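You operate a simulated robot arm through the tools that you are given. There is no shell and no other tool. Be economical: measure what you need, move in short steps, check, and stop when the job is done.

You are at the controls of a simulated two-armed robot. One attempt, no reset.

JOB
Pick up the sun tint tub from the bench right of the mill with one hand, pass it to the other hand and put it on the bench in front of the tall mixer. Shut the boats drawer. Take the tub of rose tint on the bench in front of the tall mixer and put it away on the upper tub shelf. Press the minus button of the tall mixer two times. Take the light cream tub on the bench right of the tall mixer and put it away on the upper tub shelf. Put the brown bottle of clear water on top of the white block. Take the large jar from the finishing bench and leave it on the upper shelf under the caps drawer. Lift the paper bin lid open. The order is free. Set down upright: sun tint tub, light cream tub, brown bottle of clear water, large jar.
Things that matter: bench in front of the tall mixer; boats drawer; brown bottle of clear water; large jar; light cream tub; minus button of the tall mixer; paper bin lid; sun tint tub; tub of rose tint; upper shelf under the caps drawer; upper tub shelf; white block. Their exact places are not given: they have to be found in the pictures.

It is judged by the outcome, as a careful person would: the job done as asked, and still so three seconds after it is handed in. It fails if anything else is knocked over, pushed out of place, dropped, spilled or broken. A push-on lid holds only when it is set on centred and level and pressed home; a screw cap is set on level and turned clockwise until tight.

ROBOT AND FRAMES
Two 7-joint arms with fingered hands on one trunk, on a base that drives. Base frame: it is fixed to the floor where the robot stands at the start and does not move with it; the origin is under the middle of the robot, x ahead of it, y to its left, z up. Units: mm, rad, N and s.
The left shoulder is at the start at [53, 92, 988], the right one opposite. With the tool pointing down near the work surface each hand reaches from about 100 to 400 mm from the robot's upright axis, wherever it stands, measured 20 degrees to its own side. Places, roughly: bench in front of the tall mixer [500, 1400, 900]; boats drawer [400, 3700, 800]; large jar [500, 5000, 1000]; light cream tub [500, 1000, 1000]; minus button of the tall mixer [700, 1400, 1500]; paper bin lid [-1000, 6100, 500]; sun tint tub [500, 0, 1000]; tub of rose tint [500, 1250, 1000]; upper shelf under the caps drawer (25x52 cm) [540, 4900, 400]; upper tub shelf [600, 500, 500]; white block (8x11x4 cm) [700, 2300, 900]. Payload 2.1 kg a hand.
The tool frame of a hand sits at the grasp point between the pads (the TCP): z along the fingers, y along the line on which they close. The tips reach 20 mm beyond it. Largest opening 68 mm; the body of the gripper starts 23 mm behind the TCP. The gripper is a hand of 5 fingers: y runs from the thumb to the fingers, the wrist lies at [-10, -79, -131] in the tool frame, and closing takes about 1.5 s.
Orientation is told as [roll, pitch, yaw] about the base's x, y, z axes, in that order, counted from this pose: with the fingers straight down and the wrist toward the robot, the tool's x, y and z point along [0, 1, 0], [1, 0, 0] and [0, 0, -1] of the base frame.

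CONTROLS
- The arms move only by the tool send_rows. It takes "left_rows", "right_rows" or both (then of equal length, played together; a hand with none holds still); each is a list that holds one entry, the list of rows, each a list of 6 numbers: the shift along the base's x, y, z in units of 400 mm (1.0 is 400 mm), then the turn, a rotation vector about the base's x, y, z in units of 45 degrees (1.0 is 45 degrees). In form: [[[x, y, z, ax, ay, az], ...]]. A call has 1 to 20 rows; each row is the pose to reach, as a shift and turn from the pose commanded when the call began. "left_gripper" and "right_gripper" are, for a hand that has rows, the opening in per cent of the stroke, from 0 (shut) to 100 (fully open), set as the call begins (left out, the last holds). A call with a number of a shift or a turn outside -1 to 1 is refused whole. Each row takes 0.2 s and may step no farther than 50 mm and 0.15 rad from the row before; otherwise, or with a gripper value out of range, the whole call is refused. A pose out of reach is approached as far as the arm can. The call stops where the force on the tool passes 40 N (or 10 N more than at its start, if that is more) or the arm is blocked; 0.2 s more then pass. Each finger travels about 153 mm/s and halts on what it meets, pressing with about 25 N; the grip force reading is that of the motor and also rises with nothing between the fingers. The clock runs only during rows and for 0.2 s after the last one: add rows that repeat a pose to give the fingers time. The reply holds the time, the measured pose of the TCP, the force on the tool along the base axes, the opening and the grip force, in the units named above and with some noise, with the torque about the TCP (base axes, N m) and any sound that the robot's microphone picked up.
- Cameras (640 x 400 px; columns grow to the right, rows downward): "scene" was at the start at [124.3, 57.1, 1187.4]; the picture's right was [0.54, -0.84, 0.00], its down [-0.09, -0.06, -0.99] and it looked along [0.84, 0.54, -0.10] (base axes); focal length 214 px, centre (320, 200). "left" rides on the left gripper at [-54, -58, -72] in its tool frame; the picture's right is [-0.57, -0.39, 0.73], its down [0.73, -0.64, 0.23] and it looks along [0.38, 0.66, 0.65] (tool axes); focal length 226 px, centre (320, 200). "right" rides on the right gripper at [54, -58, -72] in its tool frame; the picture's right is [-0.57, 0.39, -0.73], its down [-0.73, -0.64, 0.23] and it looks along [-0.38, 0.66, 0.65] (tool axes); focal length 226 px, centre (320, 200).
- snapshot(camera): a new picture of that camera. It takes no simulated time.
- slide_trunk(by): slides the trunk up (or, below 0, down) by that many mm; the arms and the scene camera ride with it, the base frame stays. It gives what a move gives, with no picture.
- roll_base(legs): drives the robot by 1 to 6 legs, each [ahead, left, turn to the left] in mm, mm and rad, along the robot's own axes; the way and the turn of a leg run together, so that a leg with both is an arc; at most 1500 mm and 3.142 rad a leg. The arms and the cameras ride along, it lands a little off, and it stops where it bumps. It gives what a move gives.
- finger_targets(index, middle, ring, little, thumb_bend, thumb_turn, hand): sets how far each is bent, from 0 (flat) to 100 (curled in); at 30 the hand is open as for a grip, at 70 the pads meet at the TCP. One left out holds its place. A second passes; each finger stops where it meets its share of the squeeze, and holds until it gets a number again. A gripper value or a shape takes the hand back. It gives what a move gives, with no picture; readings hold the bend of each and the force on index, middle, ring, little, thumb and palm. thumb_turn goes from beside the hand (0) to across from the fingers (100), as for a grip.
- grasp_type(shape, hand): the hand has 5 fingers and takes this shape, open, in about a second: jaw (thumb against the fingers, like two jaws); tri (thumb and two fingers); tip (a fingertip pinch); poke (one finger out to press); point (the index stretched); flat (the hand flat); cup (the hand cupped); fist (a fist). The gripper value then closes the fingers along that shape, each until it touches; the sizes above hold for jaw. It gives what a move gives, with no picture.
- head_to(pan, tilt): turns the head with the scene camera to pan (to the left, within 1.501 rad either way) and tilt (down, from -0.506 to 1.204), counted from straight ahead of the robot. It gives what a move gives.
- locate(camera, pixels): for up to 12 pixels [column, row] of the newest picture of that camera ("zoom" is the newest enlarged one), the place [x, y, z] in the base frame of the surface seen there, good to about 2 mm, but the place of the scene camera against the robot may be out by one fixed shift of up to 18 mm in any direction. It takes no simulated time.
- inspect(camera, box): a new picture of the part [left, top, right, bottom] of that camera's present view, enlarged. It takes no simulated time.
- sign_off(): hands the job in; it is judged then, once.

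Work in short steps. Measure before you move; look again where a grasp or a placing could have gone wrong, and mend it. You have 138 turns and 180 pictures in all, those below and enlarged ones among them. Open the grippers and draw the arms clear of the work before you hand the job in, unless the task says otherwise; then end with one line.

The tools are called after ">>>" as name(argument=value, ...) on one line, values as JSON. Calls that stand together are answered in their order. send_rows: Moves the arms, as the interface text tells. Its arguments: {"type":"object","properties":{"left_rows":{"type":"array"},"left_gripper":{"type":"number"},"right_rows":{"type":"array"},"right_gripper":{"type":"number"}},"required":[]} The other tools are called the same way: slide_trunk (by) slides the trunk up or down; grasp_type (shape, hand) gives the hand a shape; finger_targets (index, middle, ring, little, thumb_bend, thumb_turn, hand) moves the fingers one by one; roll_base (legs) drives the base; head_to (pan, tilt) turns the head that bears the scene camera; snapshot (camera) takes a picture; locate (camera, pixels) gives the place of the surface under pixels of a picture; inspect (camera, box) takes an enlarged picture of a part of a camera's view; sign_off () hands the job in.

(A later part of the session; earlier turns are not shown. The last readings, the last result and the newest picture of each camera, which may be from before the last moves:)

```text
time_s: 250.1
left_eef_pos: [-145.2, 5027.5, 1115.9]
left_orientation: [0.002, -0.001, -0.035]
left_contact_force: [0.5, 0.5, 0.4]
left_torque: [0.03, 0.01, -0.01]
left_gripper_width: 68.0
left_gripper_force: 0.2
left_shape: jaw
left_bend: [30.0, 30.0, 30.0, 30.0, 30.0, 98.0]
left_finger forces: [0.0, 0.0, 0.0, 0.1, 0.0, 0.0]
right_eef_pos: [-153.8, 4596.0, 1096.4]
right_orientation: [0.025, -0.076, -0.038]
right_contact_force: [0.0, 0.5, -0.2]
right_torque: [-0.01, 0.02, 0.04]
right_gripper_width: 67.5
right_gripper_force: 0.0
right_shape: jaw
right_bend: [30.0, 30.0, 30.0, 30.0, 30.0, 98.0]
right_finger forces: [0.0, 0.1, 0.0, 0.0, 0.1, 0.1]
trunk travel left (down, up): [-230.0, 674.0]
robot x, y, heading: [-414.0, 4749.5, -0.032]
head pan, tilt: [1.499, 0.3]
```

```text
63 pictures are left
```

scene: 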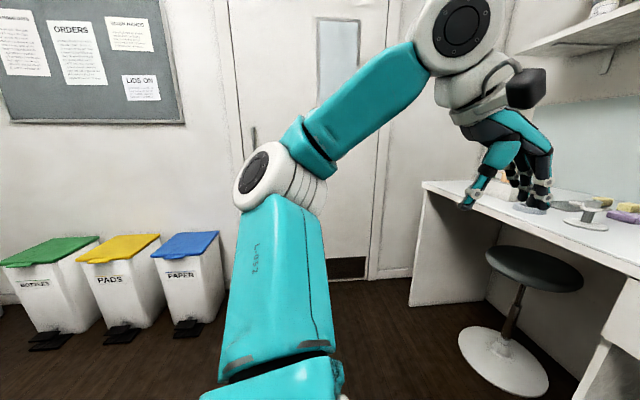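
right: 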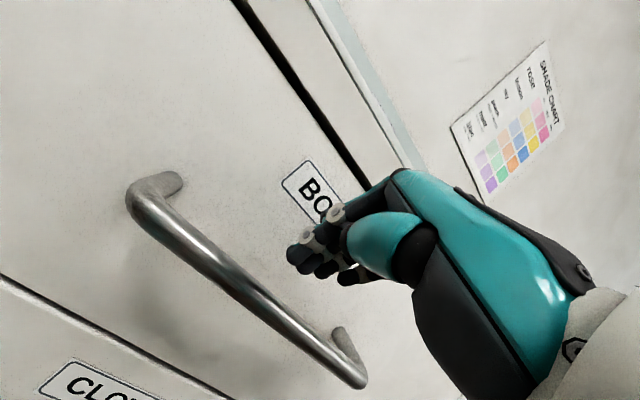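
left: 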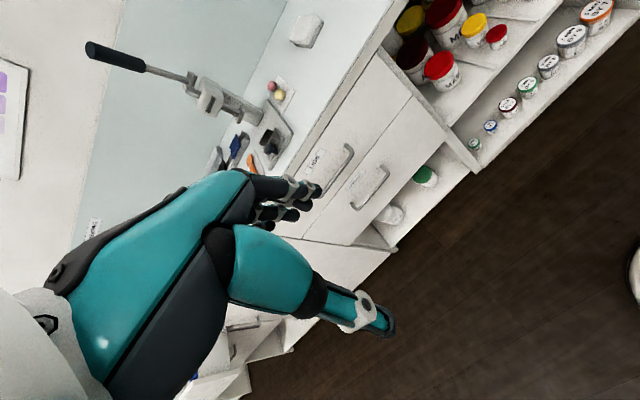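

The paper bin is the blue-lidded one near (187,245) here. I enlarge the opposite bench (seen earlier at pan −1.5) for the brown bottle, then go for the jar: drive to (150, 4940) with the left hand opened wide.

>>> head_to(pan=-1.5, tilt=0.1)

>>> inspect(camera="scene", box=[420, 70, 640, 207])

>>> roll_base(legs=[[0, 190, 0.031], [480, 0, 0]])

>>> finger_targets(hand="left", index=3, middle=3, ring=3, little=3, thumb_bend=3, thumb_turn=100)

>>> head_to(pan=0.2, tilt=0.5)

>>> snapshot(camera="left")

>>> snapshot(camera="scene")

```text
time_s: 252.7
left_eef_pos: [-145.6, 5027.4, 1115.3]
left_orientation: [0.003, -0.002, -0.034]
left_contact_force: [0.4, 0.8, -0.4]
left_torque: [0.01, -0.01, 0.01]
left_gripper_width: 68.0
left_gripper_force: 0.1
left_shape: jaw
left_bend: [30.0, 30.0, 30.0, 30.0, 30.0, 98.0]
left_finger forces: [0.0, 0.0, 0.1, 0.0, 0.0, 0.0]
right_eef_pos: [-153.7, 4595.9, 1097.0]
right_orientation: [0.024, -0.075, -0.038]
right_contact_force: [0.3, -0.3, 0.5]
right_torque: [-0.03, 0.01, -0.02]
right_gripper_width: 67.5
right_gripper_force: 0.0
right_shape: jaw
right_bend: [30.0, 30.0, 30.0, 30.0, 30.0, 98.0]
right_finger forces: [0.0, 0.1, 0.0, 0.0, 0.1, 0.0]
trunk travel left (down, up): [-230.0, 674.0]
robot x, y, heading: [-414.0, 4748.2, -0.028]
head pan, tilt: [-1.499, 0.099]
```

```text
2.91 times, centred on (530, 138) of scene
```

zoom: 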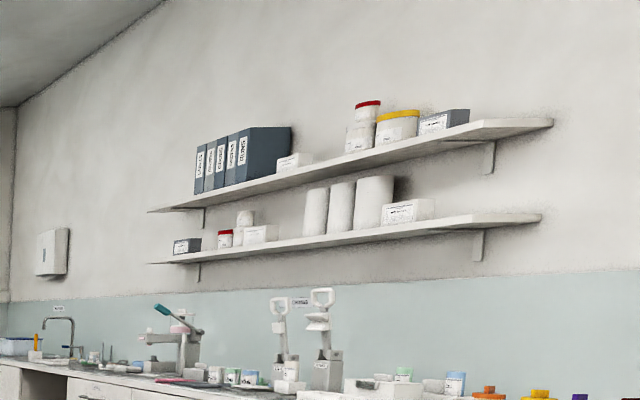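

```text
time_s: 256.8
left_eef_pos: [326.4, 5226.2, 1115.4]
left_orientation: [0.001, -0.002, -0.009]
left_contact_force: [0.1, 0.0, 0.3]
left_torque: [0.02, 0.01, 0.0]
left_gripper_width: 68.0
left_gripper_force: 0.1
left_shape: jaw
left_bend: [30.0, 30.0, 30.0, 30.0, 30.0, 98.0]
left_finger forces: [0.0, 0.0, 0.0, 0.0, 0.0, 0.1]
right_eef_pos: [328.9, 4796.1, 1095.8]
right_orientation: [0.023, -0.076, -0.016]
right_contact_force: [0.6, 0.5, -0.9]
right_torque: [0.0, 0.0, -0.01]
right_gripper_width: 67.6
right_gripper_force: 0.0
right_shape: jaw
right_bend: [30.0, 30.0, 30.0, 30.0, 30.0, 98.0]
right_finger forces: [0.1, 0.1, 0.1, 0.1, 0.0, 0.0]
trunk travel left (down, up): [-230.0, 674.0]
robot x, y, heading: [66.4, 4946.0, -0.01]
head pan, tilt: [-1.499, 0.099]
```

```text
time_s: 257.8
left_eef_pos: [327.0, 5226.7, 1115.4]
left_orientation: [0.003, -0.002, -0.01]
left_contact_force: [-0.1, 0.3, 0.4]
left_torque: [0.01, 0.01, 0.01]
left_gripper_width: 97.7
left_gripper_force: 0.0
left_shape: fingers
left_bend: [3.0, 3.0, 3.0, 3.0, 4.0, 96.0]
left_finger forces: [0.0, 0.0, 0.0, 0.0, 0.0, 0.0]
right_eef_pos: [330.2, 4795.2, 1095.9]
right_orientation: [0.025, -0.075, -0.015]
right_contact_force: [0.0, -0.2, 0.5]
right_torque: [-0.03, 0.03, 0.01]
right_gripper_width: 67.6
right_gripper_force: 0.0
right_shape: jaw
right_bend: [30.0, 30.0, 30.0, 30.0, 30.0, 98.0]
right_finger forces: [0.0, 0.0, 0.1, 0.1, 0.0, 0.1]
trunk travel left (down, up): [-230.0, 674.0]
robot x, y, heading: [69.3, 4944.0, -0.003]
head pan, tilt: [-1.499, 0.099]
```

```text
time_s: 259.5
left_eef_pos: [327.8, 5226.9, 1115.9]
left_orientation: [0.003, -0.001, -0.008]
left_contact_force: [0.9, 0.4, 0.2]
left_torque: [0.04, 0.01, -0.01]
left_gripper_width: 97.8
left_gripper_force: 0.0
left_shape: fingers
left_bend: [3.0, 3.0, 3.0, 3.0, 3.0, 96.0]
left_finger forces: [0.0, 0.1, 0.0, 0.0, 0.1, 0.1]
right_eef_pos: [329.4, 4796.3, 1095.8]
right_orientation: [0.025, -0.075, -0.013]
right_contact_force: [-1.0, 0.7, 0.0]
right_torque: [0.0, -0.01, -0.01]
right_gripper_width: 67.8
right_gripper_force: 0.2
right_shape: jaw
right_bend: [30.0, 30.0, 30.0, 30.0, 30.0, 98.0]
right_finger forces: [0.1, 0.0, 0.0, 0.1, 0.0, 0.0]
trunk travel left (down, up): [-230.0, 674.0]
robot x, y, heading: [63.6, 4943.8, -0.007]
head pan, tilt: [0.201, 0.499]
```

```text
61 pictures are left
```

left: 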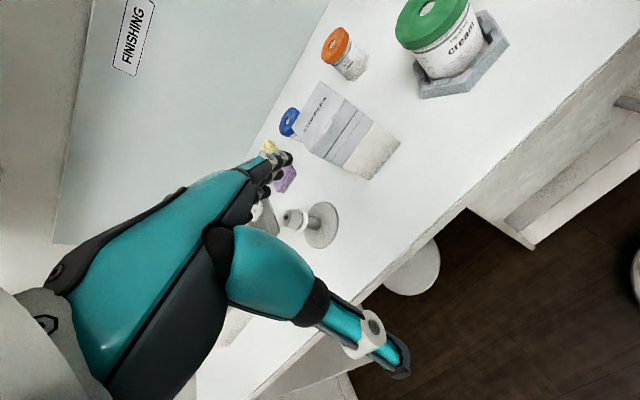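

```text
60 pictures are left
```

scene: 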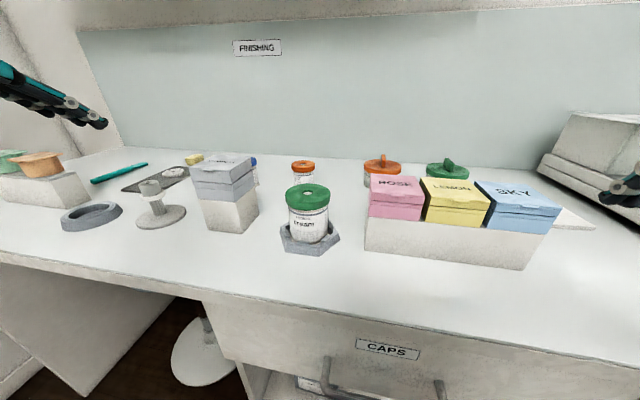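

The green-lidded jar in its holder is at (308,215) in the scene and (430,25) in the left picture. I measure it and the other jars to be sure which is the large one.

>>> locate(camera="left", pixels=[[432, 12], [398, 32], [425, 50], [466, 8], [450, 60], [430, 80], [480, 75], [345, 35], [470, 40]])

>>> locate(camera="scene", pixels=[[308, 195], [288, 192], [330, 192], [308, 208], [310, 235], [310, 248], [303, 165], [383, 165], [447, 170], [365, 175]])

>>> inspect(camera="scene", box=[260, 140, 484, 280])

```text
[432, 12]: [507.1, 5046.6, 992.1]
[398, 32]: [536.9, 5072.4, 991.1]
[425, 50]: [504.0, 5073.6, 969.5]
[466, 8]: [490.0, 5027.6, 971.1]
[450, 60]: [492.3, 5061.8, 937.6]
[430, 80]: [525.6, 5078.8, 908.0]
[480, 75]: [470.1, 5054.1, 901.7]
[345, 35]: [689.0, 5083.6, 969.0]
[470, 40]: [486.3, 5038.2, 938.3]
```

```text
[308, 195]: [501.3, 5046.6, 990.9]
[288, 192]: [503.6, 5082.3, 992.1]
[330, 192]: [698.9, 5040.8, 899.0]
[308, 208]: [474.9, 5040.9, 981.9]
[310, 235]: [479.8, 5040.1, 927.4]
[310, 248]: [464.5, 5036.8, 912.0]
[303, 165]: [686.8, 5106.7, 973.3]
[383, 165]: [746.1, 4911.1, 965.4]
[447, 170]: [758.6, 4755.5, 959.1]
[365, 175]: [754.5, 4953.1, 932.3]
```

```text
2.86 times, centred on (372, 210) of scene
```

zoom: 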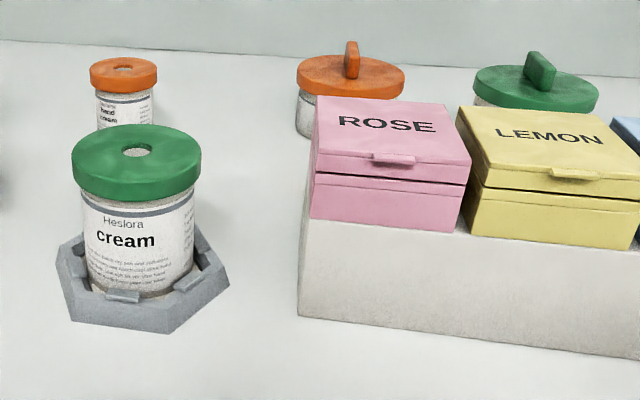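

It is the jar in the holder: lid centre about (522,5041), top 992, ~75 wide. I drive in 85 mm and bring the left hand above it.

>>> roll_base(legs=[[88, 0, 0.007]])

>>> send_rows(left_rows=[[[0.05, -0.1, 0, 0, 0, 0], [0.1, -0.2, 0, 0, 0, 0], [0.15, -0.3, 0, 0, 0, 0], [0.2, -0.4, 0, 0, 0, 0], [0.265, -0.465, 0, 0, 0, 0], [0.265, -0.465, -0.1, 0, 0, 0], [0.265, -0.465, -0.175, 0, 0, 0], [0.265, -0.465, -0.175, 0, 0, 0]]])

>>> snapshot(camera="left")

```text
time_s: 260.6
left_eef_pos: [413.0, 5227.8, 1114.6]
left_orientation: [0.001, -0.001, -0.003]
left_contact_force: [-0.1, -1.3, -0.1]
left_torque: [0.01, 0.0, 0.02]
left_gripper_width: 97.9
left_gripper_force: 0.1
left_shape: fingers
left_bend: [3.0, 3.0, 3.0, 3.0, 3.0, 96.0]
left_finger forces: [0.0, 0.0, 0.0, 0.0, 0.0, 0.0]
right_eef_pos: [419.4, 4795.3, 1097.4]
right_orientation: [0.024, -0.076, -0.007]
right_contact_force: [-0.3, -0.3, 0.0]
right_torque: [0.03, -0.01, 0.01]
right_gripper_width: 68.0
right_gripper_force: 0.0
right_shape: jaw
right_bend: [30.0, 30.0, 30.0, 30.0, 30.0, 98.0]
right_finger forces: [0.0, 0.1, 0.0, 0.0, 0.1, 0.0]
trunk travel left (down, up): [-230.0, 674.0]
robot x, y, heading: [154.7, 4943.7, -0.008]
head pan, tilt: [0.201, 0.499]
```

```text
time_s: 262.4
left_eef_pos: [522.2, 5041.7, 1044.1]
left_orientation: [0.002, -0.002, -0.002]
left_contact_force: [-0.2, 0.0, 0.2]
left_torque: [0.0, -0.04, 0.0]
left_gripper_width: 97.6
left_gripper_force: 0.0
left_shape: fingers
left_bend: [3.0, 3.0, 3.0, 3.0, 3.0, 96.0]
left_finger forces: [0.1, 0.1, 0.1, 0.1, 0.0, 0.0]
left hand out of reach, approached as far as the arm can: row 5
right_eef_pos: [419.8, 4794.9, 1096.2]
right_orientation: [0.025, -0.075, -0.007]
right_contact_force: [0.5, -1.1, -0.1]
right_torque: [0.02, -0.02, 0.01]
right_gripper_width: 67.8
right_gripper_force: 0.1
right_shape: jaw
right_bend: [30.0, 30.0, 30.0, 30.0, 30.0, 98.0]
right_finger forces: [0.0, 0.0, 0.1, 0.1, 0.1, 0.0]
trunk travel left (down, up): [-230.0, 674.0]
robot x, y, heading: [150.0, 4943.1, 0.001]
head pan, tilt: [0.201, 0.499]
```

```text
58 pictures are left
```

left: 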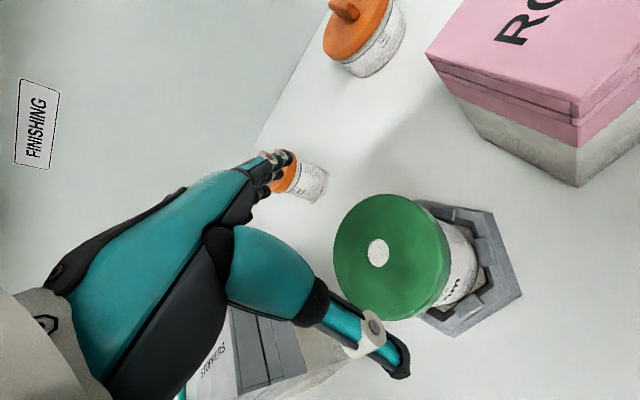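

The hole in the lid marks its centre, (378,253). I locate it and the rim.

>>> locate(camera="left", pixels=[[367, 252], [390, 252], [335, 255], [385, 197], [440, 255], [385, 318], [350, 215], [420, 300]])

```text
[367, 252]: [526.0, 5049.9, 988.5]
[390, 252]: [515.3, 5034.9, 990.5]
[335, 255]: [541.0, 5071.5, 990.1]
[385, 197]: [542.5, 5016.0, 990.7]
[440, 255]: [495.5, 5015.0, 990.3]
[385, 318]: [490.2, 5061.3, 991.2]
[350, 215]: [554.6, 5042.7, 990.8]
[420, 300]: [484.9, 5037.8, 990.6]
```

Lid centre (520,5041), radius 35. I descend to z≈978, close the fingers on it and lift.

>>> send_rows(left_rows=[[[-0.005, -0.002, -0.04, 0, 0, 0], [-0.005, -0.002, -0.08, 0, 0, 0], [-0.005, -0.002, -0.12, 0, 0, 0], [-0.005, -0.002, -0.15, 0, 0, 0], [-0.005, -0.002, -0.163, 0, 0, 0], [-0.005, -0.002, -0.163, 0, 0, 0]]])

>>> finger_targets(hand="left", index=65, middle=65, ring=65, little=65, thumb_bend=65)

>>> send_rows(left_rows=[[[0, 0, 0.015, 0, 0, 0], [0, 0, 0.03, 0, 0, 0], [0, 0, 0.06, 0, 0, 0], [0, 0, 0.1, 0, 0, 0], [0, 0, 0.16, 0, 0, 0], [0, 0, 0.22, 0, 0, 0], [0, 0, 0.22, 0, 0, 0]]])

>>> snapshot(camera="left")

```text
time_s: 263.8
left_eef_pos: [518.3, 5040.7, 979.7]
left_orientation: [0.001, -0.004, -0.004]
left_contact_force: [-1.8, -0.6, 4.5]
left_torque: [0.0, 0.13, 0.01]
left_gripper_width: 98.4
left_gripper_force: 1.6
left_shape: fingers
left_bend: [3.0, 3.0, 3.0, 3.0, 1.0, 95.0]
left_finger forces: [0.0, 0.0, 0.1, 0.0, 3.4, 0.1]
right_eef_pos: [420.4, 4796.2, 1097.1]
right_orientation: [0.026, -0.076, -0.007]
right_contact_force: [0.0, 0.1, 0.6]
right_torque: [0.01, 0.01, -0.01]
right_gripper_width: 67.5
right_gripper_force: 0.1
right_shape: jaw
right_bend: [30.0, 30.0, 30.0, 30.0, 30.0, 98.0]
right_finger forces: [0.1, 0.0, 0.0, 0.1, 0.0, 0.0]
trunk travel left (down, up): [-230.0, 674.0]
robot x, y, heading: [156.1, 4944.8, -0.001]
head pan, tilt: [0.201, 0.499]
```

```text
time_s: 264.9
left_eef_pos: [519.7, 5042.3, 981.6]
left_orientation: [0.001, -0.013, -0.004]
left_contact_force: [5.8, 5.0, 20.2]
left_torque: [-0.06, 0.18, -0.4]
left_gripper_width: 78.4
left_gripper_force: 41.6
left_shape: fingers
left_bend: [17.0, 32.0, 33.0, 57.0, 22.0, 89.0]
left_finger forces: [13.0, 11.7, 11.4, 8.7, 39.1, 0.0]
right_eef_pos: [420.9, 4796.8, 1096.7]
right_orientation: [0.024, -0.077, -0.005]
right_contact_force: [0.2, 0.7, 0.1]
right_torque: [0.02, -0.01, -0.01]
right_gripper_width: 67.8
right_gripper_force: 0.2
right_shape: jaw
right_bend: [30.0, 30.0, 30.0, 30.0, 30.0, 98.0]
right_finger forces: [0.0, 0.0, 0.0, 0.0, 0.0, 0.0]
trunk travel left (down, up): [-230.0, 674.0]
robot x, y, heading: [155.6, 4946.1, 0.003]
head pan, tilt: [0.201, 0.499]
stopped (left hand): the force on the tool passed its limit at 41 N (the readings are from after the stop); the commanded pose is now the measured one
```

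```text
time_s: 266.5
left_eef_pos: [518.6, 5042.1, 1068.9]
left_orientation: [0.002, -0.006, -0.003]
left_contact_force: [-0.8, 0.3, -0.3]
left_torque: [-0.01, -0.01, -0.03]
left_gripper_width: 75.7
left_gripper_force: 32.5
left_shape: fingers
left_bend: [19.0, 35.0, 37.0, 58.0, 29.0, 85.0]
left_finger forces: [9.9, 9.8, 7.9, 6.0, 30.9, 0.1]
right_eef_pos: [420.1, 4795.7, 1096.2]
right_orientation: [0.024, -0.076, -0.007]
right_contact_force: [-0.4, -0.6, -0.3]
right_torque: [0.03, 0.0, 0.05]
right_gripper_width: 67.6
right_gripper_force: 0.0
right_shape: jaw
right_bend: [30.0, 30.0, 30.0, 30.0, 30.0, 98.0]
right_finger forces: [0.0, 0.1, 0.0, 0.0, 0.1, 0.0]
trunk travel left (down, up): [-230.0, 674.0]
robot x, y, heading: [155.4, 4943.0, -0.002]
head pan, tilt: [0.201, 0.499]
```

```text
57 pictures are left
```

left: 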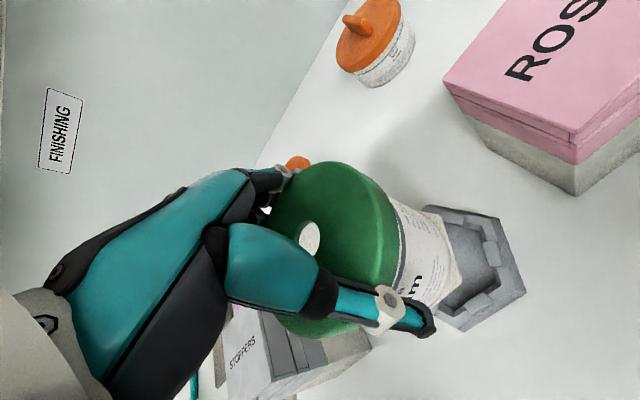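

The jar is lifted out of its holder with its lid on. I back off, move right to line up with the shelf under the caps drawer, lower the trunk, and bring the jar down to shelf height in the open.

>>> roll_base(legs=[[-420, 0, 0], [0, -180, 0]])

>>> slide_trunk(by=-228)

>>> send_rows(left_rows=[[[0.01, 0, -0.1, 0, 0, 0], [0.02, 0, -0.2, 0, 0, 0], [0.03, 0, -0.3, 0, 0, 0], [0.04, 0, -0.4, 0, 0, 0], [0.05, 0, -0.5, 0, 0, 0], [0.06, 0, -0.6, 0, 0, 0], [0.07, 0, -0.7, 0, 0, 0], [0.08, 0, -0.8, 0, 0, 0], [0.08, 0, -0.86, 0, 0, 0], [0.08, 0, -0.86, 0, 0, 0]]])

>>> head_to(pan=0.2, tilt=0.5)

>>> snapshot(camera="scene")

>>> snapshot(camera="left")

```text
time_s: 270.2
left_eef_pos: [100.5, 4859.8, 1068.7]
left_orientation: [0.001, -0.004, -0.001]
left_contact_force: [0.6, 0.3, -1.3]
left_torque: [0.01, 0.02, 0.03]
left_gripper_width: 75.6
left_gripper_force: 31.8
left_shape: fingers
left_bend: [19.0, 35.0, 37.0, 58.0, 29.0, 85.0]
left_finger forces: [9.9, 9.8, 7.9, 6.0, 30.9, 0.0]
right_eef_pos: [1.5, 4614.4, 1096.9]
right_orientation: [0.024, -0.075, -0.004]
right_contact_force: [0.6, 0.1, -0.2]
right_torque: [0.01, -0.03, -0.02]
right_gripper_width: 67.6
right_gripper_force: 0.0
right_shape: jaw
right_bend: [30.0, 30.0, 30.0, 30.0, 30.0, 98.0]
right_finger forces: [0.1, 0.0, 0.0, 0.0, 0.0, 0.0]
trunk travel left (down, up): [-230.0, 674.0]
robot x, y, heading: [-265.5, 4762.2, 0.002]
head pan, tilt: [0.201, 0.499]
```

```text
time_s: 272.6
left_eef_pos: [99.0, 4861.0, 841.2]
left_orientation: [0.001, -0.007, 0.0]
left_contact_force: [0.7, 0.2, -1.1]
left_torque: [0.02, 0.01, 0.02]
left_gripper_width: 75.7
left_gripper_force: 32.5
left_shape: fingers
left_bend: [19.0, 35.0, 37.0, 58.0, 29.0, 85.0]
left_finger forces: [9.7, 9.7, 7.9, 6.0, 30.5, 0.1]
right_eef_pos: [0.4, 4614.2, 868.1]
right_orientation: [0.025, -0.075, -0.005]
right_contact_force: [-0.2, 0.0, 0.2]
right_torque: [-0.01, 0.0, -0.03]
right_gripper_width: 67.6
right_gripper_force: 0.0
right_shape: jaw
right_bend: [30.0, 30.0, 30.0, 30.0, 30.0, 98.0]
right_finger forces: [0.0, 0.0, 0.0, 0.0, 0.0, 0.0]
trunk travel left (down, up): [-2.0, 902.0]
robot x, y, heading: [-263.1, 4762.0, -0.0]
head pan, tilt: [0.201, 0.499]
```

```text
time_s: 274.8
left_eef_pos: [131.5, 4859.5, 494.1]
left_orientation: [0.001, -0.009, -0.001]
left_contact_force: [0.7, -0.3, -0.2]
left_torque: [0.01, 0.0, 0.0]
left_gripper_width: 73.3
left_gripper_force: 28.6
left_shape: fingers
left_bend: [20.0, 36.0, 38.0, 59.0, 31.0, 85.0]
left_finger forces: [8.1, 9.0, 7.4, 5.7, 26.9, 0.1]
right_eef_pos: [1.0, 4615.4, 869.0]
right_orientation: [0.024, -0.075, -0.004]
right_contact_force: [-0.4, -0.8, -0.6]
right_torque: [-0.03, 0.02, -0.01]
right_gripper_width: 67.7
right_gripper_force: 0.1
right_shape: jaw
right_bend: [30.0, 30.0, 30.0, 30.0, 30.0, 98.0]
right_finger forces: [0.0, 0.0, 0.0, 0.0, 0.0, 0.0]
trunk travel left (down, up): [-2.0, 902.0]
robot x, y, heading: [-263.6, 4760.3, -0.001]
head pan, tilt: [0.201, 0.499]
```

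```text
time_s: 275.4
left_eef_pos: [130.8, 4859.6, 494.7]
left_orientation: [0.002, -0.004, -0.002]
left_contact_force: [0.1, 0.7, 0.2]
left_torque: [-0.02, -0.02, 0.03]
left_gripper_width: 73.6
left_gripper_force: 28.0
left_shape: fingers
left_bend: [20.0, 36.0, 38.0, 59.0, 31.0, 85.0]
left_finger forces: [8.0, 8.9, 7.5, 5.7, 26.9, 0.0]
right_eef_pos: [0.6, 4614.2, 868.6]
right_orientation: [0.024, -0.075, -0.005]
right_contact_force: [-0.2, -0.3, -0.2]
right_torque: [0.03, -0.01, 0.0]
right_gripper_width: 67.6
right_gripper_force: 0.0
right_shape: jaw
right_bend: [30.0, 30.0, 30.0, 30.0, 30.0, 98.0]
right_finger forces: [0.0, 0.0, 0.1, 0.1, 0.0, 0.0]
trunk travel left (down, up): [-2.0, 902.0]
robot x, y, heading: [-263.3, 4765.8, 0.006]
head pan, tilt: [0.201, 0.499]
```

```text
56 pictures are left
```

scene: 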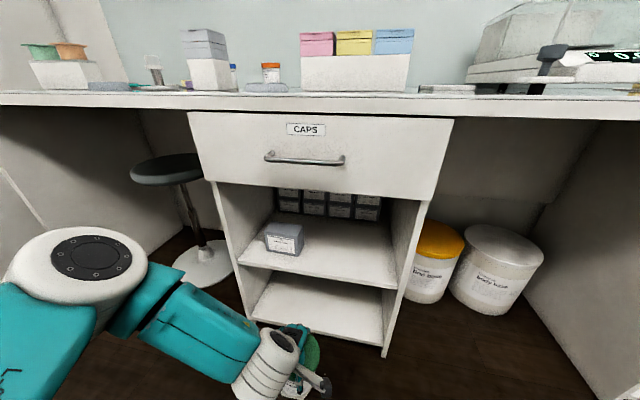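

```text
55 pictures are left
```

left: 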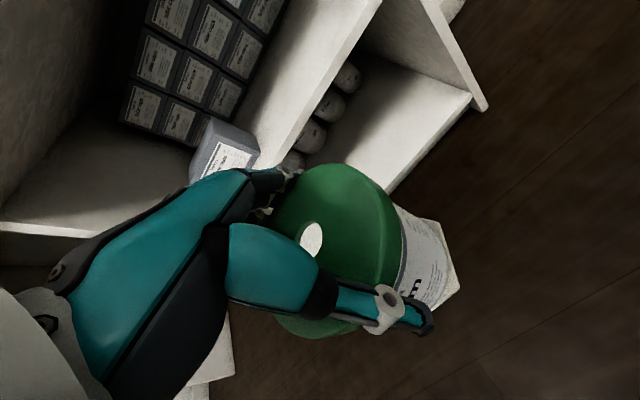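

The elbow (90,255) stays outside; I measure the elbow, shelf surface, box, side walls and the jar's lower edge.

>>> locate(camera="scene", pixels=[[90, 255], [140, 285], [330, 262], [330, 282], [305, 252], [270, 255], [393, 262], [245, 262], [320, 186], [300, 175], [370, 240]])

>>> locate(camera="left", pixels=[[335, 215], [360, 190], [320, 290], [440, 290], [455, 265], [420, 240], [300, 180], [270, 120], [200, 165]])

```text
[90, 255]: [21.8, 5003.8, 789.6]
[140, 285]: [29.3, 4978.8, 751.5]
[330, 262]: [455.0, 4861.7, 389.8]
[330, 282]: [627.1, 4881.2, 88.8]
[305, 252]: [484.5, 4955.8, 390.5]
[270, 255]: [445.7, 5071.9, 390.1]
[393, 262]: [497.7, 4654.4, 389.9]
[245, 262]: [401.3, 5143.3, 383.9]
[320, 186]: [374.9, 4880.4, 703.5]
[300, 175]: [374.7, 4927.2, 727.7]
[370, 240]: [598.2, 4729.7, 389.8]
```

```text
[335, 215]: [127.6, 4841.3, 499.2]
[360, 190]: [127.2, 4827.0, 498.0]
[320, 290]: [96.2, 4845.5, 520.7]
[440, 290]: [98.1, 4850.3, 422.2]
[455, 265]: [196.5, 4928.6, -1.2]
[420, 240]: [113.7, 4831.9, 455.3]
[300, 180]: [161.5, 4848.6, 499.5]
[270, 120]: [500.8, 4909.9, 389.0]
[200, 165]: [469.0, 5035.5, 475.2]
```

The elbow sits 296 mm ahead of the robot, so going straight in would hit the drawer front. I turn the robot 0.35 rad left, which swings the elbow back, tuck the right hand, and approach; first to just outside the shelf.

>>> send_rows(right_rows=[[[-0.06, -0.06, 0, 0, 0, 0], [-0.14, -0.12, 0, 0, 0, 0], [-0.22, -0.18, 0, 0, 0, 0], [-0.3, -0.22, 0, 0, 0, 0], [-0.36, -0.25, 0, 0, 0, 0], [-0.36, -0.25, 0, 0, 0, 0]]])

>>> roll_base(legs=[[0, 0, 0.344], [225, -234, 0]])

>>> head_to(pan=0.1, tilt=0.7)

>>> snapshot(camera="scene")

>>> snapshot(camera="left")

```text
time_s: 276.8
left_eef_pos: [132.2, 4859.7, 495.2]
left_orientation: [0.002, -0.006, -0.002]
left_contact_force: [-0.1, -0.2, 0.0]
left_torque: [0.0, 0.01, -0.02]
left_gripper_width: 73.6
left_gripper_force: 28.0
left_shape: fingers
left_bend: [20.0, 36.0, 38.0, 59.0, 31.0, 85.0]
left_finger forces: [8.0, 9.0, 7.5, 5.7, 26.9, 0.1]
right_eef_pos: [-79.1, 4570.0, 812.3]
right_orientation: [0.025, -0.075, -0.005]
right_contact_force: [1.3, -0.5, 0.2]
right_torque: [0.0, 0.02, -0.01]
right_gripper_width: 67.6
right_gripper_force: 0.0
right_shape: jaw
right_bend: [30.0, 30.0, 30.0, 30.0, 30.0, 98.0]
right_finger forces: [0.1, 0.1, 0.1, 0.0, 0.0, 0.0]
right hand out of reach, approached as far as the arm can: row 2, 3, 4, 5, 6
trunk travel left (down, up): [-2.0, 902.0]
robot x, y, heading: [-264.2, 4762.3, 0.002]
head pan, tilt: [0.201, 0.499]
```

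```text
time_s: 280.0
left_eef_pos: [365.6, 4837.7, 494.4]
left_orientation: [0.001, -0.006, 0.332]
left_contact_force: [0.4, 0.4, -0.4]
left_torque: [0.0, -0.02, 0.01]
left_gripper_width: 73.5
left_gripper_force: 28.4
left_shape: fingers
left_bend: [20.0, 36.0, 38.0, 59.0, 31.0, 85.0]
left_finger forces: [8.0, 9.0, 7.4, 5.8, 26.6, 0.0]
right_eef_pos: [263.2, 4497.4, 812.3]
right_orientation: [0.025, -0.078, 0.329]
right_contact_force: [-0.9, 0.1, 0.3]
right_torque: [0.02, 0.01, 0.0]
right_gripper_width: 67.9
right_gripper_force: 0.1
right_shape: jaw
right_bend: [30.0, 30.0, 30.0, 30.0, 30.0, 98.0]
right_finger forces: [0.0, 0.0, 0.1, 0.1, 0.0, 0.0]
trunk travel left (down, up): [-2.0, 902.0]
robot x, y, heading: [25.8, 4618.5, 0.336]
head pan, tilt: [0.201, 0.499]
```

```text
time_s: 280.8
left_eef_pos: [364.4, 4838.5, 494.9]
left_orientation: [0.002, -0.005, 0.334]
left_contact_force: [1.3, 0.3, -0.3]
left_torque: [0.02, -0.01, -0.01]
left_gripper_width: 73.7
left_gripper_force: 28.4
left_shape: fingers
left_bend: [20.0, 36.0, 38.0, 59.0, 31.0, 85.0]
left_finger forces: [8.0, 8.9, 7.3, 5.7, 26.8, 0.0]
right_eef_pos: [263.5, 4495.8, 810.8]
right_orientation: [0.028, -0.077, 0.329]
right_contact_force: [-0.2, -0.1, -0.3]
right_torque: [0.01, 0.0, -0.02]
right_gripper_width: 67.9
right_gripper_force: 0.0
right_shape: jaw
right_bend: [30.0, 30.0, 30.0, 30.0, 30.0, 98.0]
right_finger forces: [0.0, 0.0, 0.0, 0.0, 0.1, 0.0]
trunk travel left (down, up): [-2.0, 902.0]
robot x, y, heading: [24.0, 4611.5, 0.346]
head pan, tilt: [0.099, 0.7]
```

```text
54 pictures are left
```

scene: 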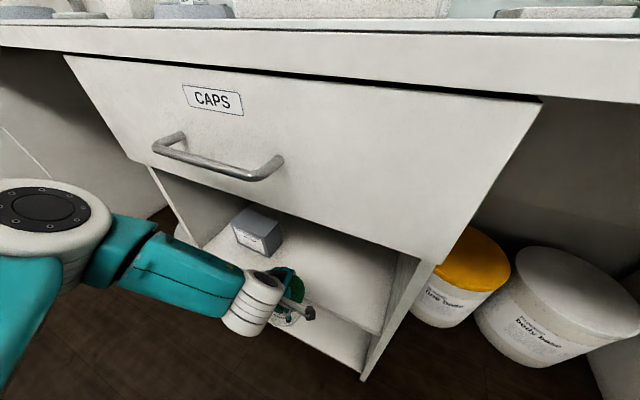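

```text
53 pictures are left
```

left: 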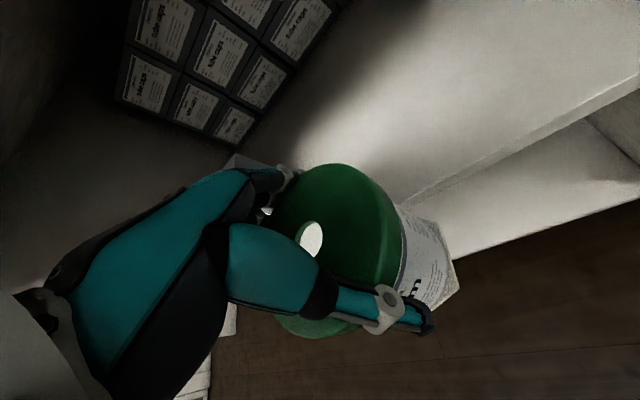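

I measure the shelf's front edge, elbow, drawer handle and box from here.

>>> locate(camera="left", pixels=[[500, 130], [500, 152], [430, 190], [400, 150], [330, 120], [550, 60], [235, 165]])

>>> locate(camera="scene", pixels=[[85, 225], [130, 240], [170, 150], [270, 172], [255, 235], [330, 285], [340, 320], [245, 300]])

```text
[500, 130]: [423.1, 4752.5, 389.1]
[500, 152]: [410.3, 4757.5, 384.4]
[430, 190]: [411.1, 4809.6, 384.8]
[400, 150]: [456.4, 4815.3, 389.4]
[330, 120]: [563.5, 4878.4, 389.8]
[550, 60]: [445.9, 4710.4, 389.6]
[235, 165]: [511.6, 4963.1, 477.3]
```

```text
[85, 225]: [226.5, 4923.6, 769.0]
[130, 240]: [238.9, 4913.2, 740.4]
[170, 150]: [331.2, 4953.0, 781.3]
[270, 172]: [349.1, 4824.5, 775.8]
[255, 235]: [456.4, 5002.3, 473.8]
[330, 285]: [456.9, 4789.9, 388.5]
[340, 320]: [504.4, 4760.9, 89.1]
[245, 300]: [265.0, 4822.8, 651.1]
```

Shelf front edge is at x=410, but the elbow would meet the drawer handle (x≈345, z 780). I extend the left arm 50 mm toward the shelf to gain lead, then recheck the elbow.

>>> send_rows(left_rows=[[[0.03, 0.02, 0, 0, 0, 0], [0.06, 0.04, 0, 0, 0, 0], [0.1, 0.05, 0, 0, 0, 0], [0.135, 0.05, 0, 0, 0, 0], [0.135, 0.05, 0, 0, 0, 0]]])

>>> snapshot(camera="scene")

>>> locate(camera="scene", pixels=[[60, 210], [100, 215], [110, 230], [130, 240], [180, 255], [60, 180], [150, 155], [200, 165]])

```text
time_s: 282.0
left_eef_pos: [414.2, 4863.3, 499.6]
left_orientation: [0.0, -0.007, 0.334]
left_contact_force: [-0.1, -0.3, 0.0]
left_torque: [0.0, -0.01, 0.0]
left_gripper_width: 73.4
left_gripper_force: 27.6
left_shape: fingers
left_bend: [20.0, 36.0, 38.0, 59.0, 31.0, 85.0]
left_finger forces: [7.9, 8.9, 7.2, 5.7, 26.6, 0.0]
left hand out of reach, approached as far as the arm can: row 4, 5
right_eef_pos: [261.5, 4496.2, 812.0]
right_orientation: [0.026, -0.076, 0.33]
right_contact_force: [-0.7, -0.9, 0.3]
right_torque: [-0.01, 0.02, 0.03]
right_gripper_width: 67.8
right_gripper_force: 0.2
right_shape: jaw
right_bend: [30.0, 30.0, 30.0, 30.0, 30.0, 98.0]
right_finger forces: [0.1, 0.0, 0.1, 0.0, 0.0, 0.0]
trunk travel left (down, up): [-2.0, 902.0]
robot x, y, heading: [22.8, 4617.0, 0.336]
head pan, tilt: [0.099, 0.7]
```

```text
52 pictures are left
```

scene: 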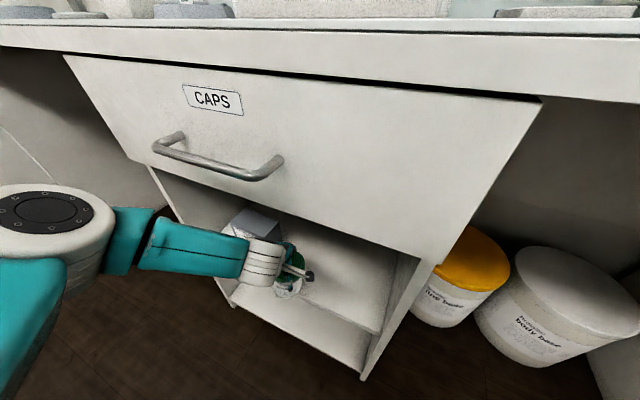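

```text
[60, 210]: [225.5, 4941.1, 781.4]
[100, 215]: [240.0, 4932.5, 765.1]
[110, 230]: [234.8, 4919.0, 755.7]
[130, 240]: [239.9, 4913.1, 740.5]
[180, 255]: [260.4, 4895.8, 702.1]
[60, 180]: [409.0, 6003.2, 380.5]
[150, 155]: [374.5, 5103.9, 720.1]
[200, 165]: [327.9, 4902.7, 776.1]
```

The lead is now about 159 mm, enough to clear the handle. I drive the last 40 mm in (world +x) and lower in small steps.

>>> roll_base(legs=[[37, -13, 0]])

>>> send_rows(left_rows=[[[0, 0, -0.02, 0, 0, 0], [0, 0, -0.04, 0, 0, 0], [0, 0, -0.05, 0, 0, 0], [0, 0, -0.06, 0, 0, 0], [0, 0, -0.065, 0, 0, 0], [0, 0, -0.065, 0, 0, 0]]])

>>> snapshot(camera="left")

>>> snapshot(camera="scene")

```text
time_s: 282.8
left_eef_pos: [452.1, 4863.8, 499.5]
left_orientation: [0.001, -0.005, 0.333]
left_contact_force: [-0.2, -0.2, -0.6]
left_torque: [-0.02, -0.03, 0.0]
left_gripper_width: 73.3
left_gripper_force: 28.3
left_shape: fingers
left_bend: [20.0, 36.0, 38.0, 59.0, 31.0, 85.0]
left_finger forces: [7.9, 8.9, 7.3, 5.8, 26.5, 0.0]
right_eef_pos: [302.8, 4496.1, 812.5]
right_orientation: [0.025, -0.077, 0.331]
right_contact_force: [0.1, -0.6, 0.4]
right_torque: [0.02, 0.01, 0.01]
right_gripper_width: 67.8
right_gripper_force: 0.0
right_shape: jaw
right_bend: [30.0, 30.0, 30.0, 30.0, 30.0, 98.0]
right_finger forces: [0.1, 0.0, 0.0, 0.1, 0.0, 0.0]
trunk travel left (down, up): [-2.0, 902.0]
robot x, y, heading: [65.2, 4617.2, 0.339]
head pan, tilt: [0.099, 0.7]
```

```text
time_s: 284.2
left_eef_pos: [443.7, 4871.2, 487.7]
left_orientation: [0.001, -0.007, 0.332]
left_contact_force: [0.4, -0.1, -1.1]
left_torque: [0.0, 0.02, -0.02]
left_gripper_width: 73.4
left_gripper_force: 28.3
left_shape: fingers
left_bend: [20.0, 36.0, 38.0, 59.0, 31.0, 85.0]
left_finger forces: [7.8, 8.9, 7.1, 5.7, 26.4, 0.0]
left hand out of reach, approached as far as the arm can: row 1, 2, 3, 4, 5, 6
right_eef_pos: [302.7, 4495.5, 812.0]
right_orientation: [0.025, -0.075, 0.329]
right_contact_force: [0.6, 0.7, 0.1]
right_torque: [-0.06, 0.0, -0.04]
right_gripper_width: 67.7
right_gripper_force: 0.0
right_shape: jaw
right_bend: [30.0, 30.0, 30.0, 30.0, 30.0, 98.0]
right_finger forces: [0.0, 0.0, 0.0, 0.0, 0.0, 0.0]
trunk travel left (down, up): [-2.0, 902.0]
robot x, y, heading: [63.2, 4618.8, 0.338]
head pan, tilt: [0.099, 0.7]
```

```text
51 pictures are left
```

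left: 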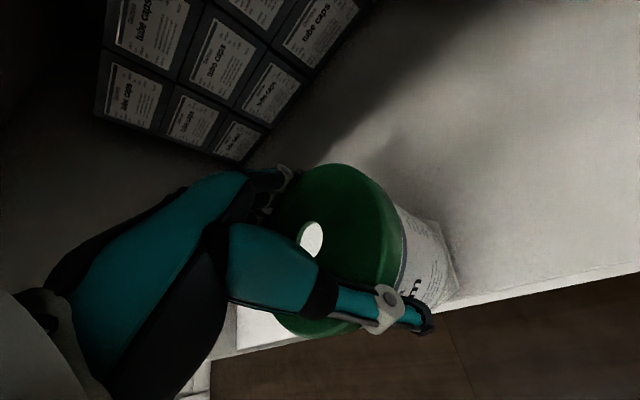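

```text
50 pictures are left
```

scene: 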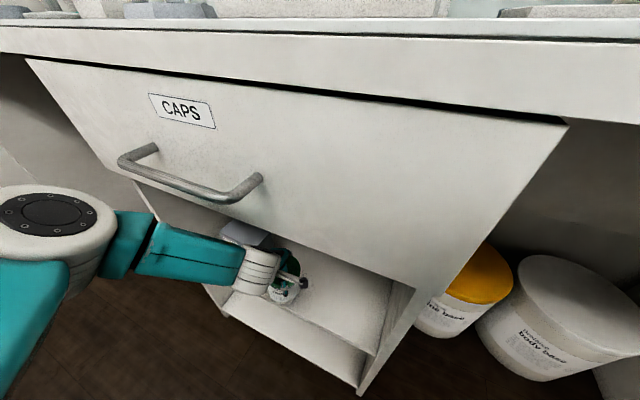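

The jar bottom is still about 14 mm above the shelf and the arm is at a joint limit at this stretch. I retract the hand 18 mm while lowering, to see if it gets lower.

>>> send_rows(left_rows=[[[-0.02, -0.01, 0, 0, 0, 0], [-0.045, -0.02, -0.01, 0, 0, 0], [-0.045, -0.02, -0.02, 0, 0, 0], [-0.045, -0.02, -0.03, 0, 0, 0], [-0.045, -0.02, -0.03, 0, 0, 0]]])

>>> slide_trunk(by=-2)

>>> snapshot(camera="left")

>>> locate(camera="left", pixels=[[335, 215], [360, 190], [300, 190], [440, 295], [450, 260], [500, 250], [480, 300], [245, 330]])

```text
time_s: 285.4
left_eef_pos: [425.2, 4864.7, 476.9]
left_orientation: [-0.001, -0.004, 0.333]
left_contact_force: [-0.1, 0.6, -0.9]
left_torque: [-0.01, 0.0, -0.01]
left_gripper_width: 73.6
left_gripper_force: 27.7
left_shape: fingers
left_bend: [20.0, 36.0, 38.0, 59.0, 31.0, 85.0]
left_finger forces: [7.8, 8.9, 7.2, 5.6, 26.3, 0.0]
left hand out of reach, approached as far as the arm can: row 4, 5
right_eef_pos: [302.1, 4495.6, 810.8]
right_orientation: [0.026, -0.076, 0.33]
right_contact_force: [-0.7, 0.1, 0.1]
right_torque: [0.01, -0.02, 0.03]
right_gripper_width: 67.9
right_gripper_force: 0.2
right_shape: jaw
right_bend: [30.0, 30.0, 30.0, 30.0, 30.0, 98.0]
right_finger forces: [0.1, 0.0, 0.1, 0.0, 0.1, 0.1]
trunk travel left (down, up): [-2.0, 902.0]
robot x, y, heading: [63.4, 4613.7, 0.34]
head pan, tilt: [0.099, 0.7]
```

```text
time_s: 285.9
left_eef_pos: [424.5, 4865.5, 475.0]
left_orientation: [0.0, -0.007, 0.334]
left_contact_force: [-0.6, 1.7, 3.0]
left_torque: [0.0, -0.01, -0.01]
left_gripper_width: 73.4
left_gripper_force: 28.5
left_shape: fingers
left_bend: [20.0, 36.0, 38.0, 59.0, 31.0, 85.0]
left_finger forces: [8.3, 8.9, 7.3, 5.8, 27.5, 0.0]
right_eef_pos: [302.0, 4496.7, 809.9]
right_orientation: [0.027, -0.077, 0.331]
right_contact_force: [0.4, -0.4, 0.2]
right_torque: [0.02, 0.0, -0.02]
right_gripper_width: 67.9
right_gripper_force: 0.1
right_shape: jaw
right_bend: [30.0, 30.0, 30.0, 30.0, 30.0, 98.0]
right_finger forces: [0.0, 0.0, 0.0, 0.0, 0.0, 0.0]
trunk travel left (down, up): [0.0, 904.0]
robot x, y, heading: [61.8, 4617.7, 0.339]
head pan, tilt: [0.099, 0.7]
```

```text
49 pictures are left
```

left: 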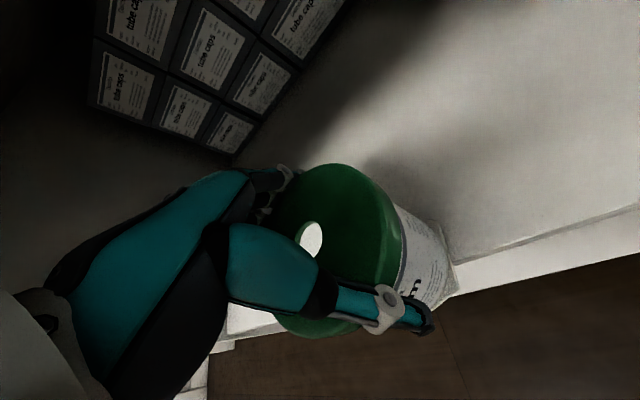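

```text
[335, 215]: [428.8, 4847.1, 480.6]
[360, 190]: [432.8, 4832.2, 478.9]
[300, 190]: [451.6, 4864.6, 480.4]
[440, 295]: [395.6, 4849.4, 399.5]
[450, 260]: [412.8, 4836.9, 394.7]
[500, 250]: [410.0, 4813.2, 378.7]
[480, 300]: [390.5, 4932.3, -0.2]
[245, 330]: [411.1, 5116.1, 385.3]
```

Upward force rose to +3 N: the jar touches the shelf, overhanging the front edge slightly. I slide it in by driving 27 mm forward (world +x) and check.

>>> roll_base(legs=[[28, -10, 0]])

>>> snapshot(camera="left")

>>> locate(camera="left", pixels=[[335, 215], [360, 190], [300, 190], [440, 295], [450, 260]])

```text
time_s: 286.8
left_eef_pos: [455.6, 4864.6, 477.2]
left_orientation: [0.001, -0.006, 0.333]
left_contact_force: [0.3, -0.2, 0.5]
left_torque: [-0.01, -0.03, 0.0]
left_gripper_width: 73.3
left_gripper_force: 27.9
left_shape: fingers
left_bend: [20.0, 36.0, 39.0, 59.0, 31.0, 85.0]
left_finger forces: [8.6, 8.7, 7.1, 5.8, 26.3, 0.1]
right_eef_pos: [332.0, 4497.4, 809.8]
right_orientation: [0.026, -0.076, 0.331]
right_contact_force: [-0.1, 0.7, -0.6]
right_torque: [-0.01, 0.02, -0.03]
right_gripper_width: 67.5
right_gripper_force: 0.2
right_shape: jaw
right_bend: [30.0, 30.0, 30.0, 30.0, 30.0, 98.0]
right_finger forces: [0.0, 0.0, 0.0, 0.0, 0.0, 0.1]
trunk travel left (down, up): [0.0, 904.0]
robot x, y, heading: [90.4, 4615.9, 0.341]
head pan, tilt: [0.099, 0.7]
```

```text
48 pictures are left
```

left: 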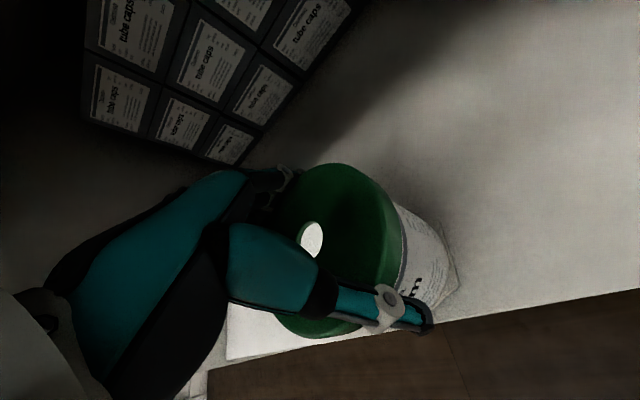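

```text
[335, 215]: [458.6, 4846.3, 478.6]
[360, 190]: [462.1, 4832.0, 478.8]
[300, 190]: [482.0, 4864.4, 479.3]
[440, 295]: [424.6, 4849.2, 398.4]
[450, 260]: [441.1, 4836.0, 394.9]
```

The jar is fully on the shelf at (456,4865), level. I open the hand, raise it 48 mm, look, and then back straight out.

>>> finger_targets(hand="left", index=3, middle=3, ring=3, little=3, thumb_bend=3)

>>> send_rows(left_rows=[[[0, 0, 0.03, 0, 0, 0], [0, 0, 0.06, 0, 0, 0], [0, 0, 0.09, 0, 0, 0], [0, 0, 0.12, 0, 0, 0], [0, 0, 0.12, 0, 0, 0]]])

>>> snapshot(camera="left")

```text
time_s: 287.8
left_eef_pos: [454.8, 4865.0, 473.9]
left_orientation: [0.001, -0.004, 0.333]
left_contact_force: [0.0, -0.5, -0.4]
left_torque: [0.02, 0.0, 0.02]
left_gripper_width: 98.1
left_gripper_force: 0.1
left_shape: fingers
left_bend: [3.0, 3.0, 3.0, 3.0, 3.0, 95.0]
left_finger forces: [0.0, 0.0, 0.0, 0.0, 0.0, 0.1]
right_eef_pos: [332.4, 4496.7, 810.2]
right_orientation: [0.026, -0.078, 0.331]
right_contact_force: [-0.8, 0.5, 0.0]
right_torque: [-0.03, 0.02, 0.01]
right_gripper_width: 67.7
right_gripper_force: 0.1
right_shape: jaw
right_bend: [30.0, 30.0, 30.0, 30.0, 30.0, 98.0]
right_finger forces: [0.1, 0.1, 0.0, 0.0, 0.1, 0.1]
trunk travel left (down, up): [0.0, 904.0]
robot x, y, heading: [92.1, 4614.3, 0.339]
head pan, tilt: [0.099, 0.7]
```

```text
time_s: 289.0
left_eef_pos: [453.5, 4866.1, 521.9]
left_orientation: [0.003, -0.003, 0.334]
left_contact_force: [-0.9, -0.5, 0.3]
left_torque: [0.01, 0.0, 0.0]
left_gripper_width: 98.1
left_gripper_force: 0.1
left_shape: fingers
left_bend: [3.0, 3.0, 3.0, 3.0, 3.0, 95.0]
left_finger forces: [0.1, 0.0, 0.0, 0.1, 0.0, 0.0]
right_eef_pos: [331.5, 4496.5, 810.0]
right_orientation: [0.028, -0.074, 0.332]
right_contact_force: [-0.2, -0.6, 0.0]
right_torque: [-0.01, 0.01, -0.01]
right_gripper_width: 67.8
right_gripper_force: 0.0
right_shape: jaw
right_bend: [30.0, 30.0, 30.0, 30.0, 30.0, 98.0]
right_finger forces: [0.0, 0.0, 0.0, 0.1, 0.0, 0.0]
trunk travel left (down, up): [0.0, 904.0]
robot x, y, heading: [90.9, 4611.1, 0.338]
head pan, tilt: [0.099, 0.7]
```

```text
47 pictures are left
```

left: 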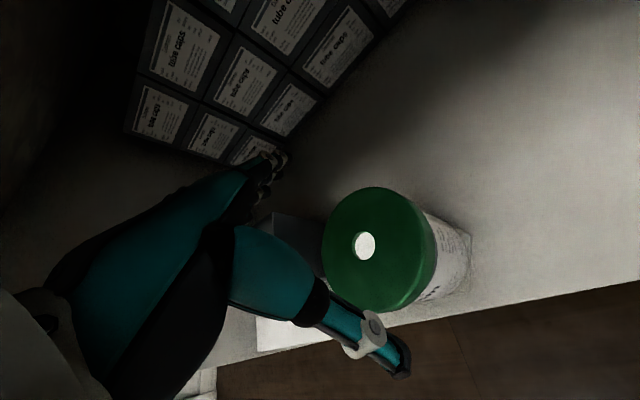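

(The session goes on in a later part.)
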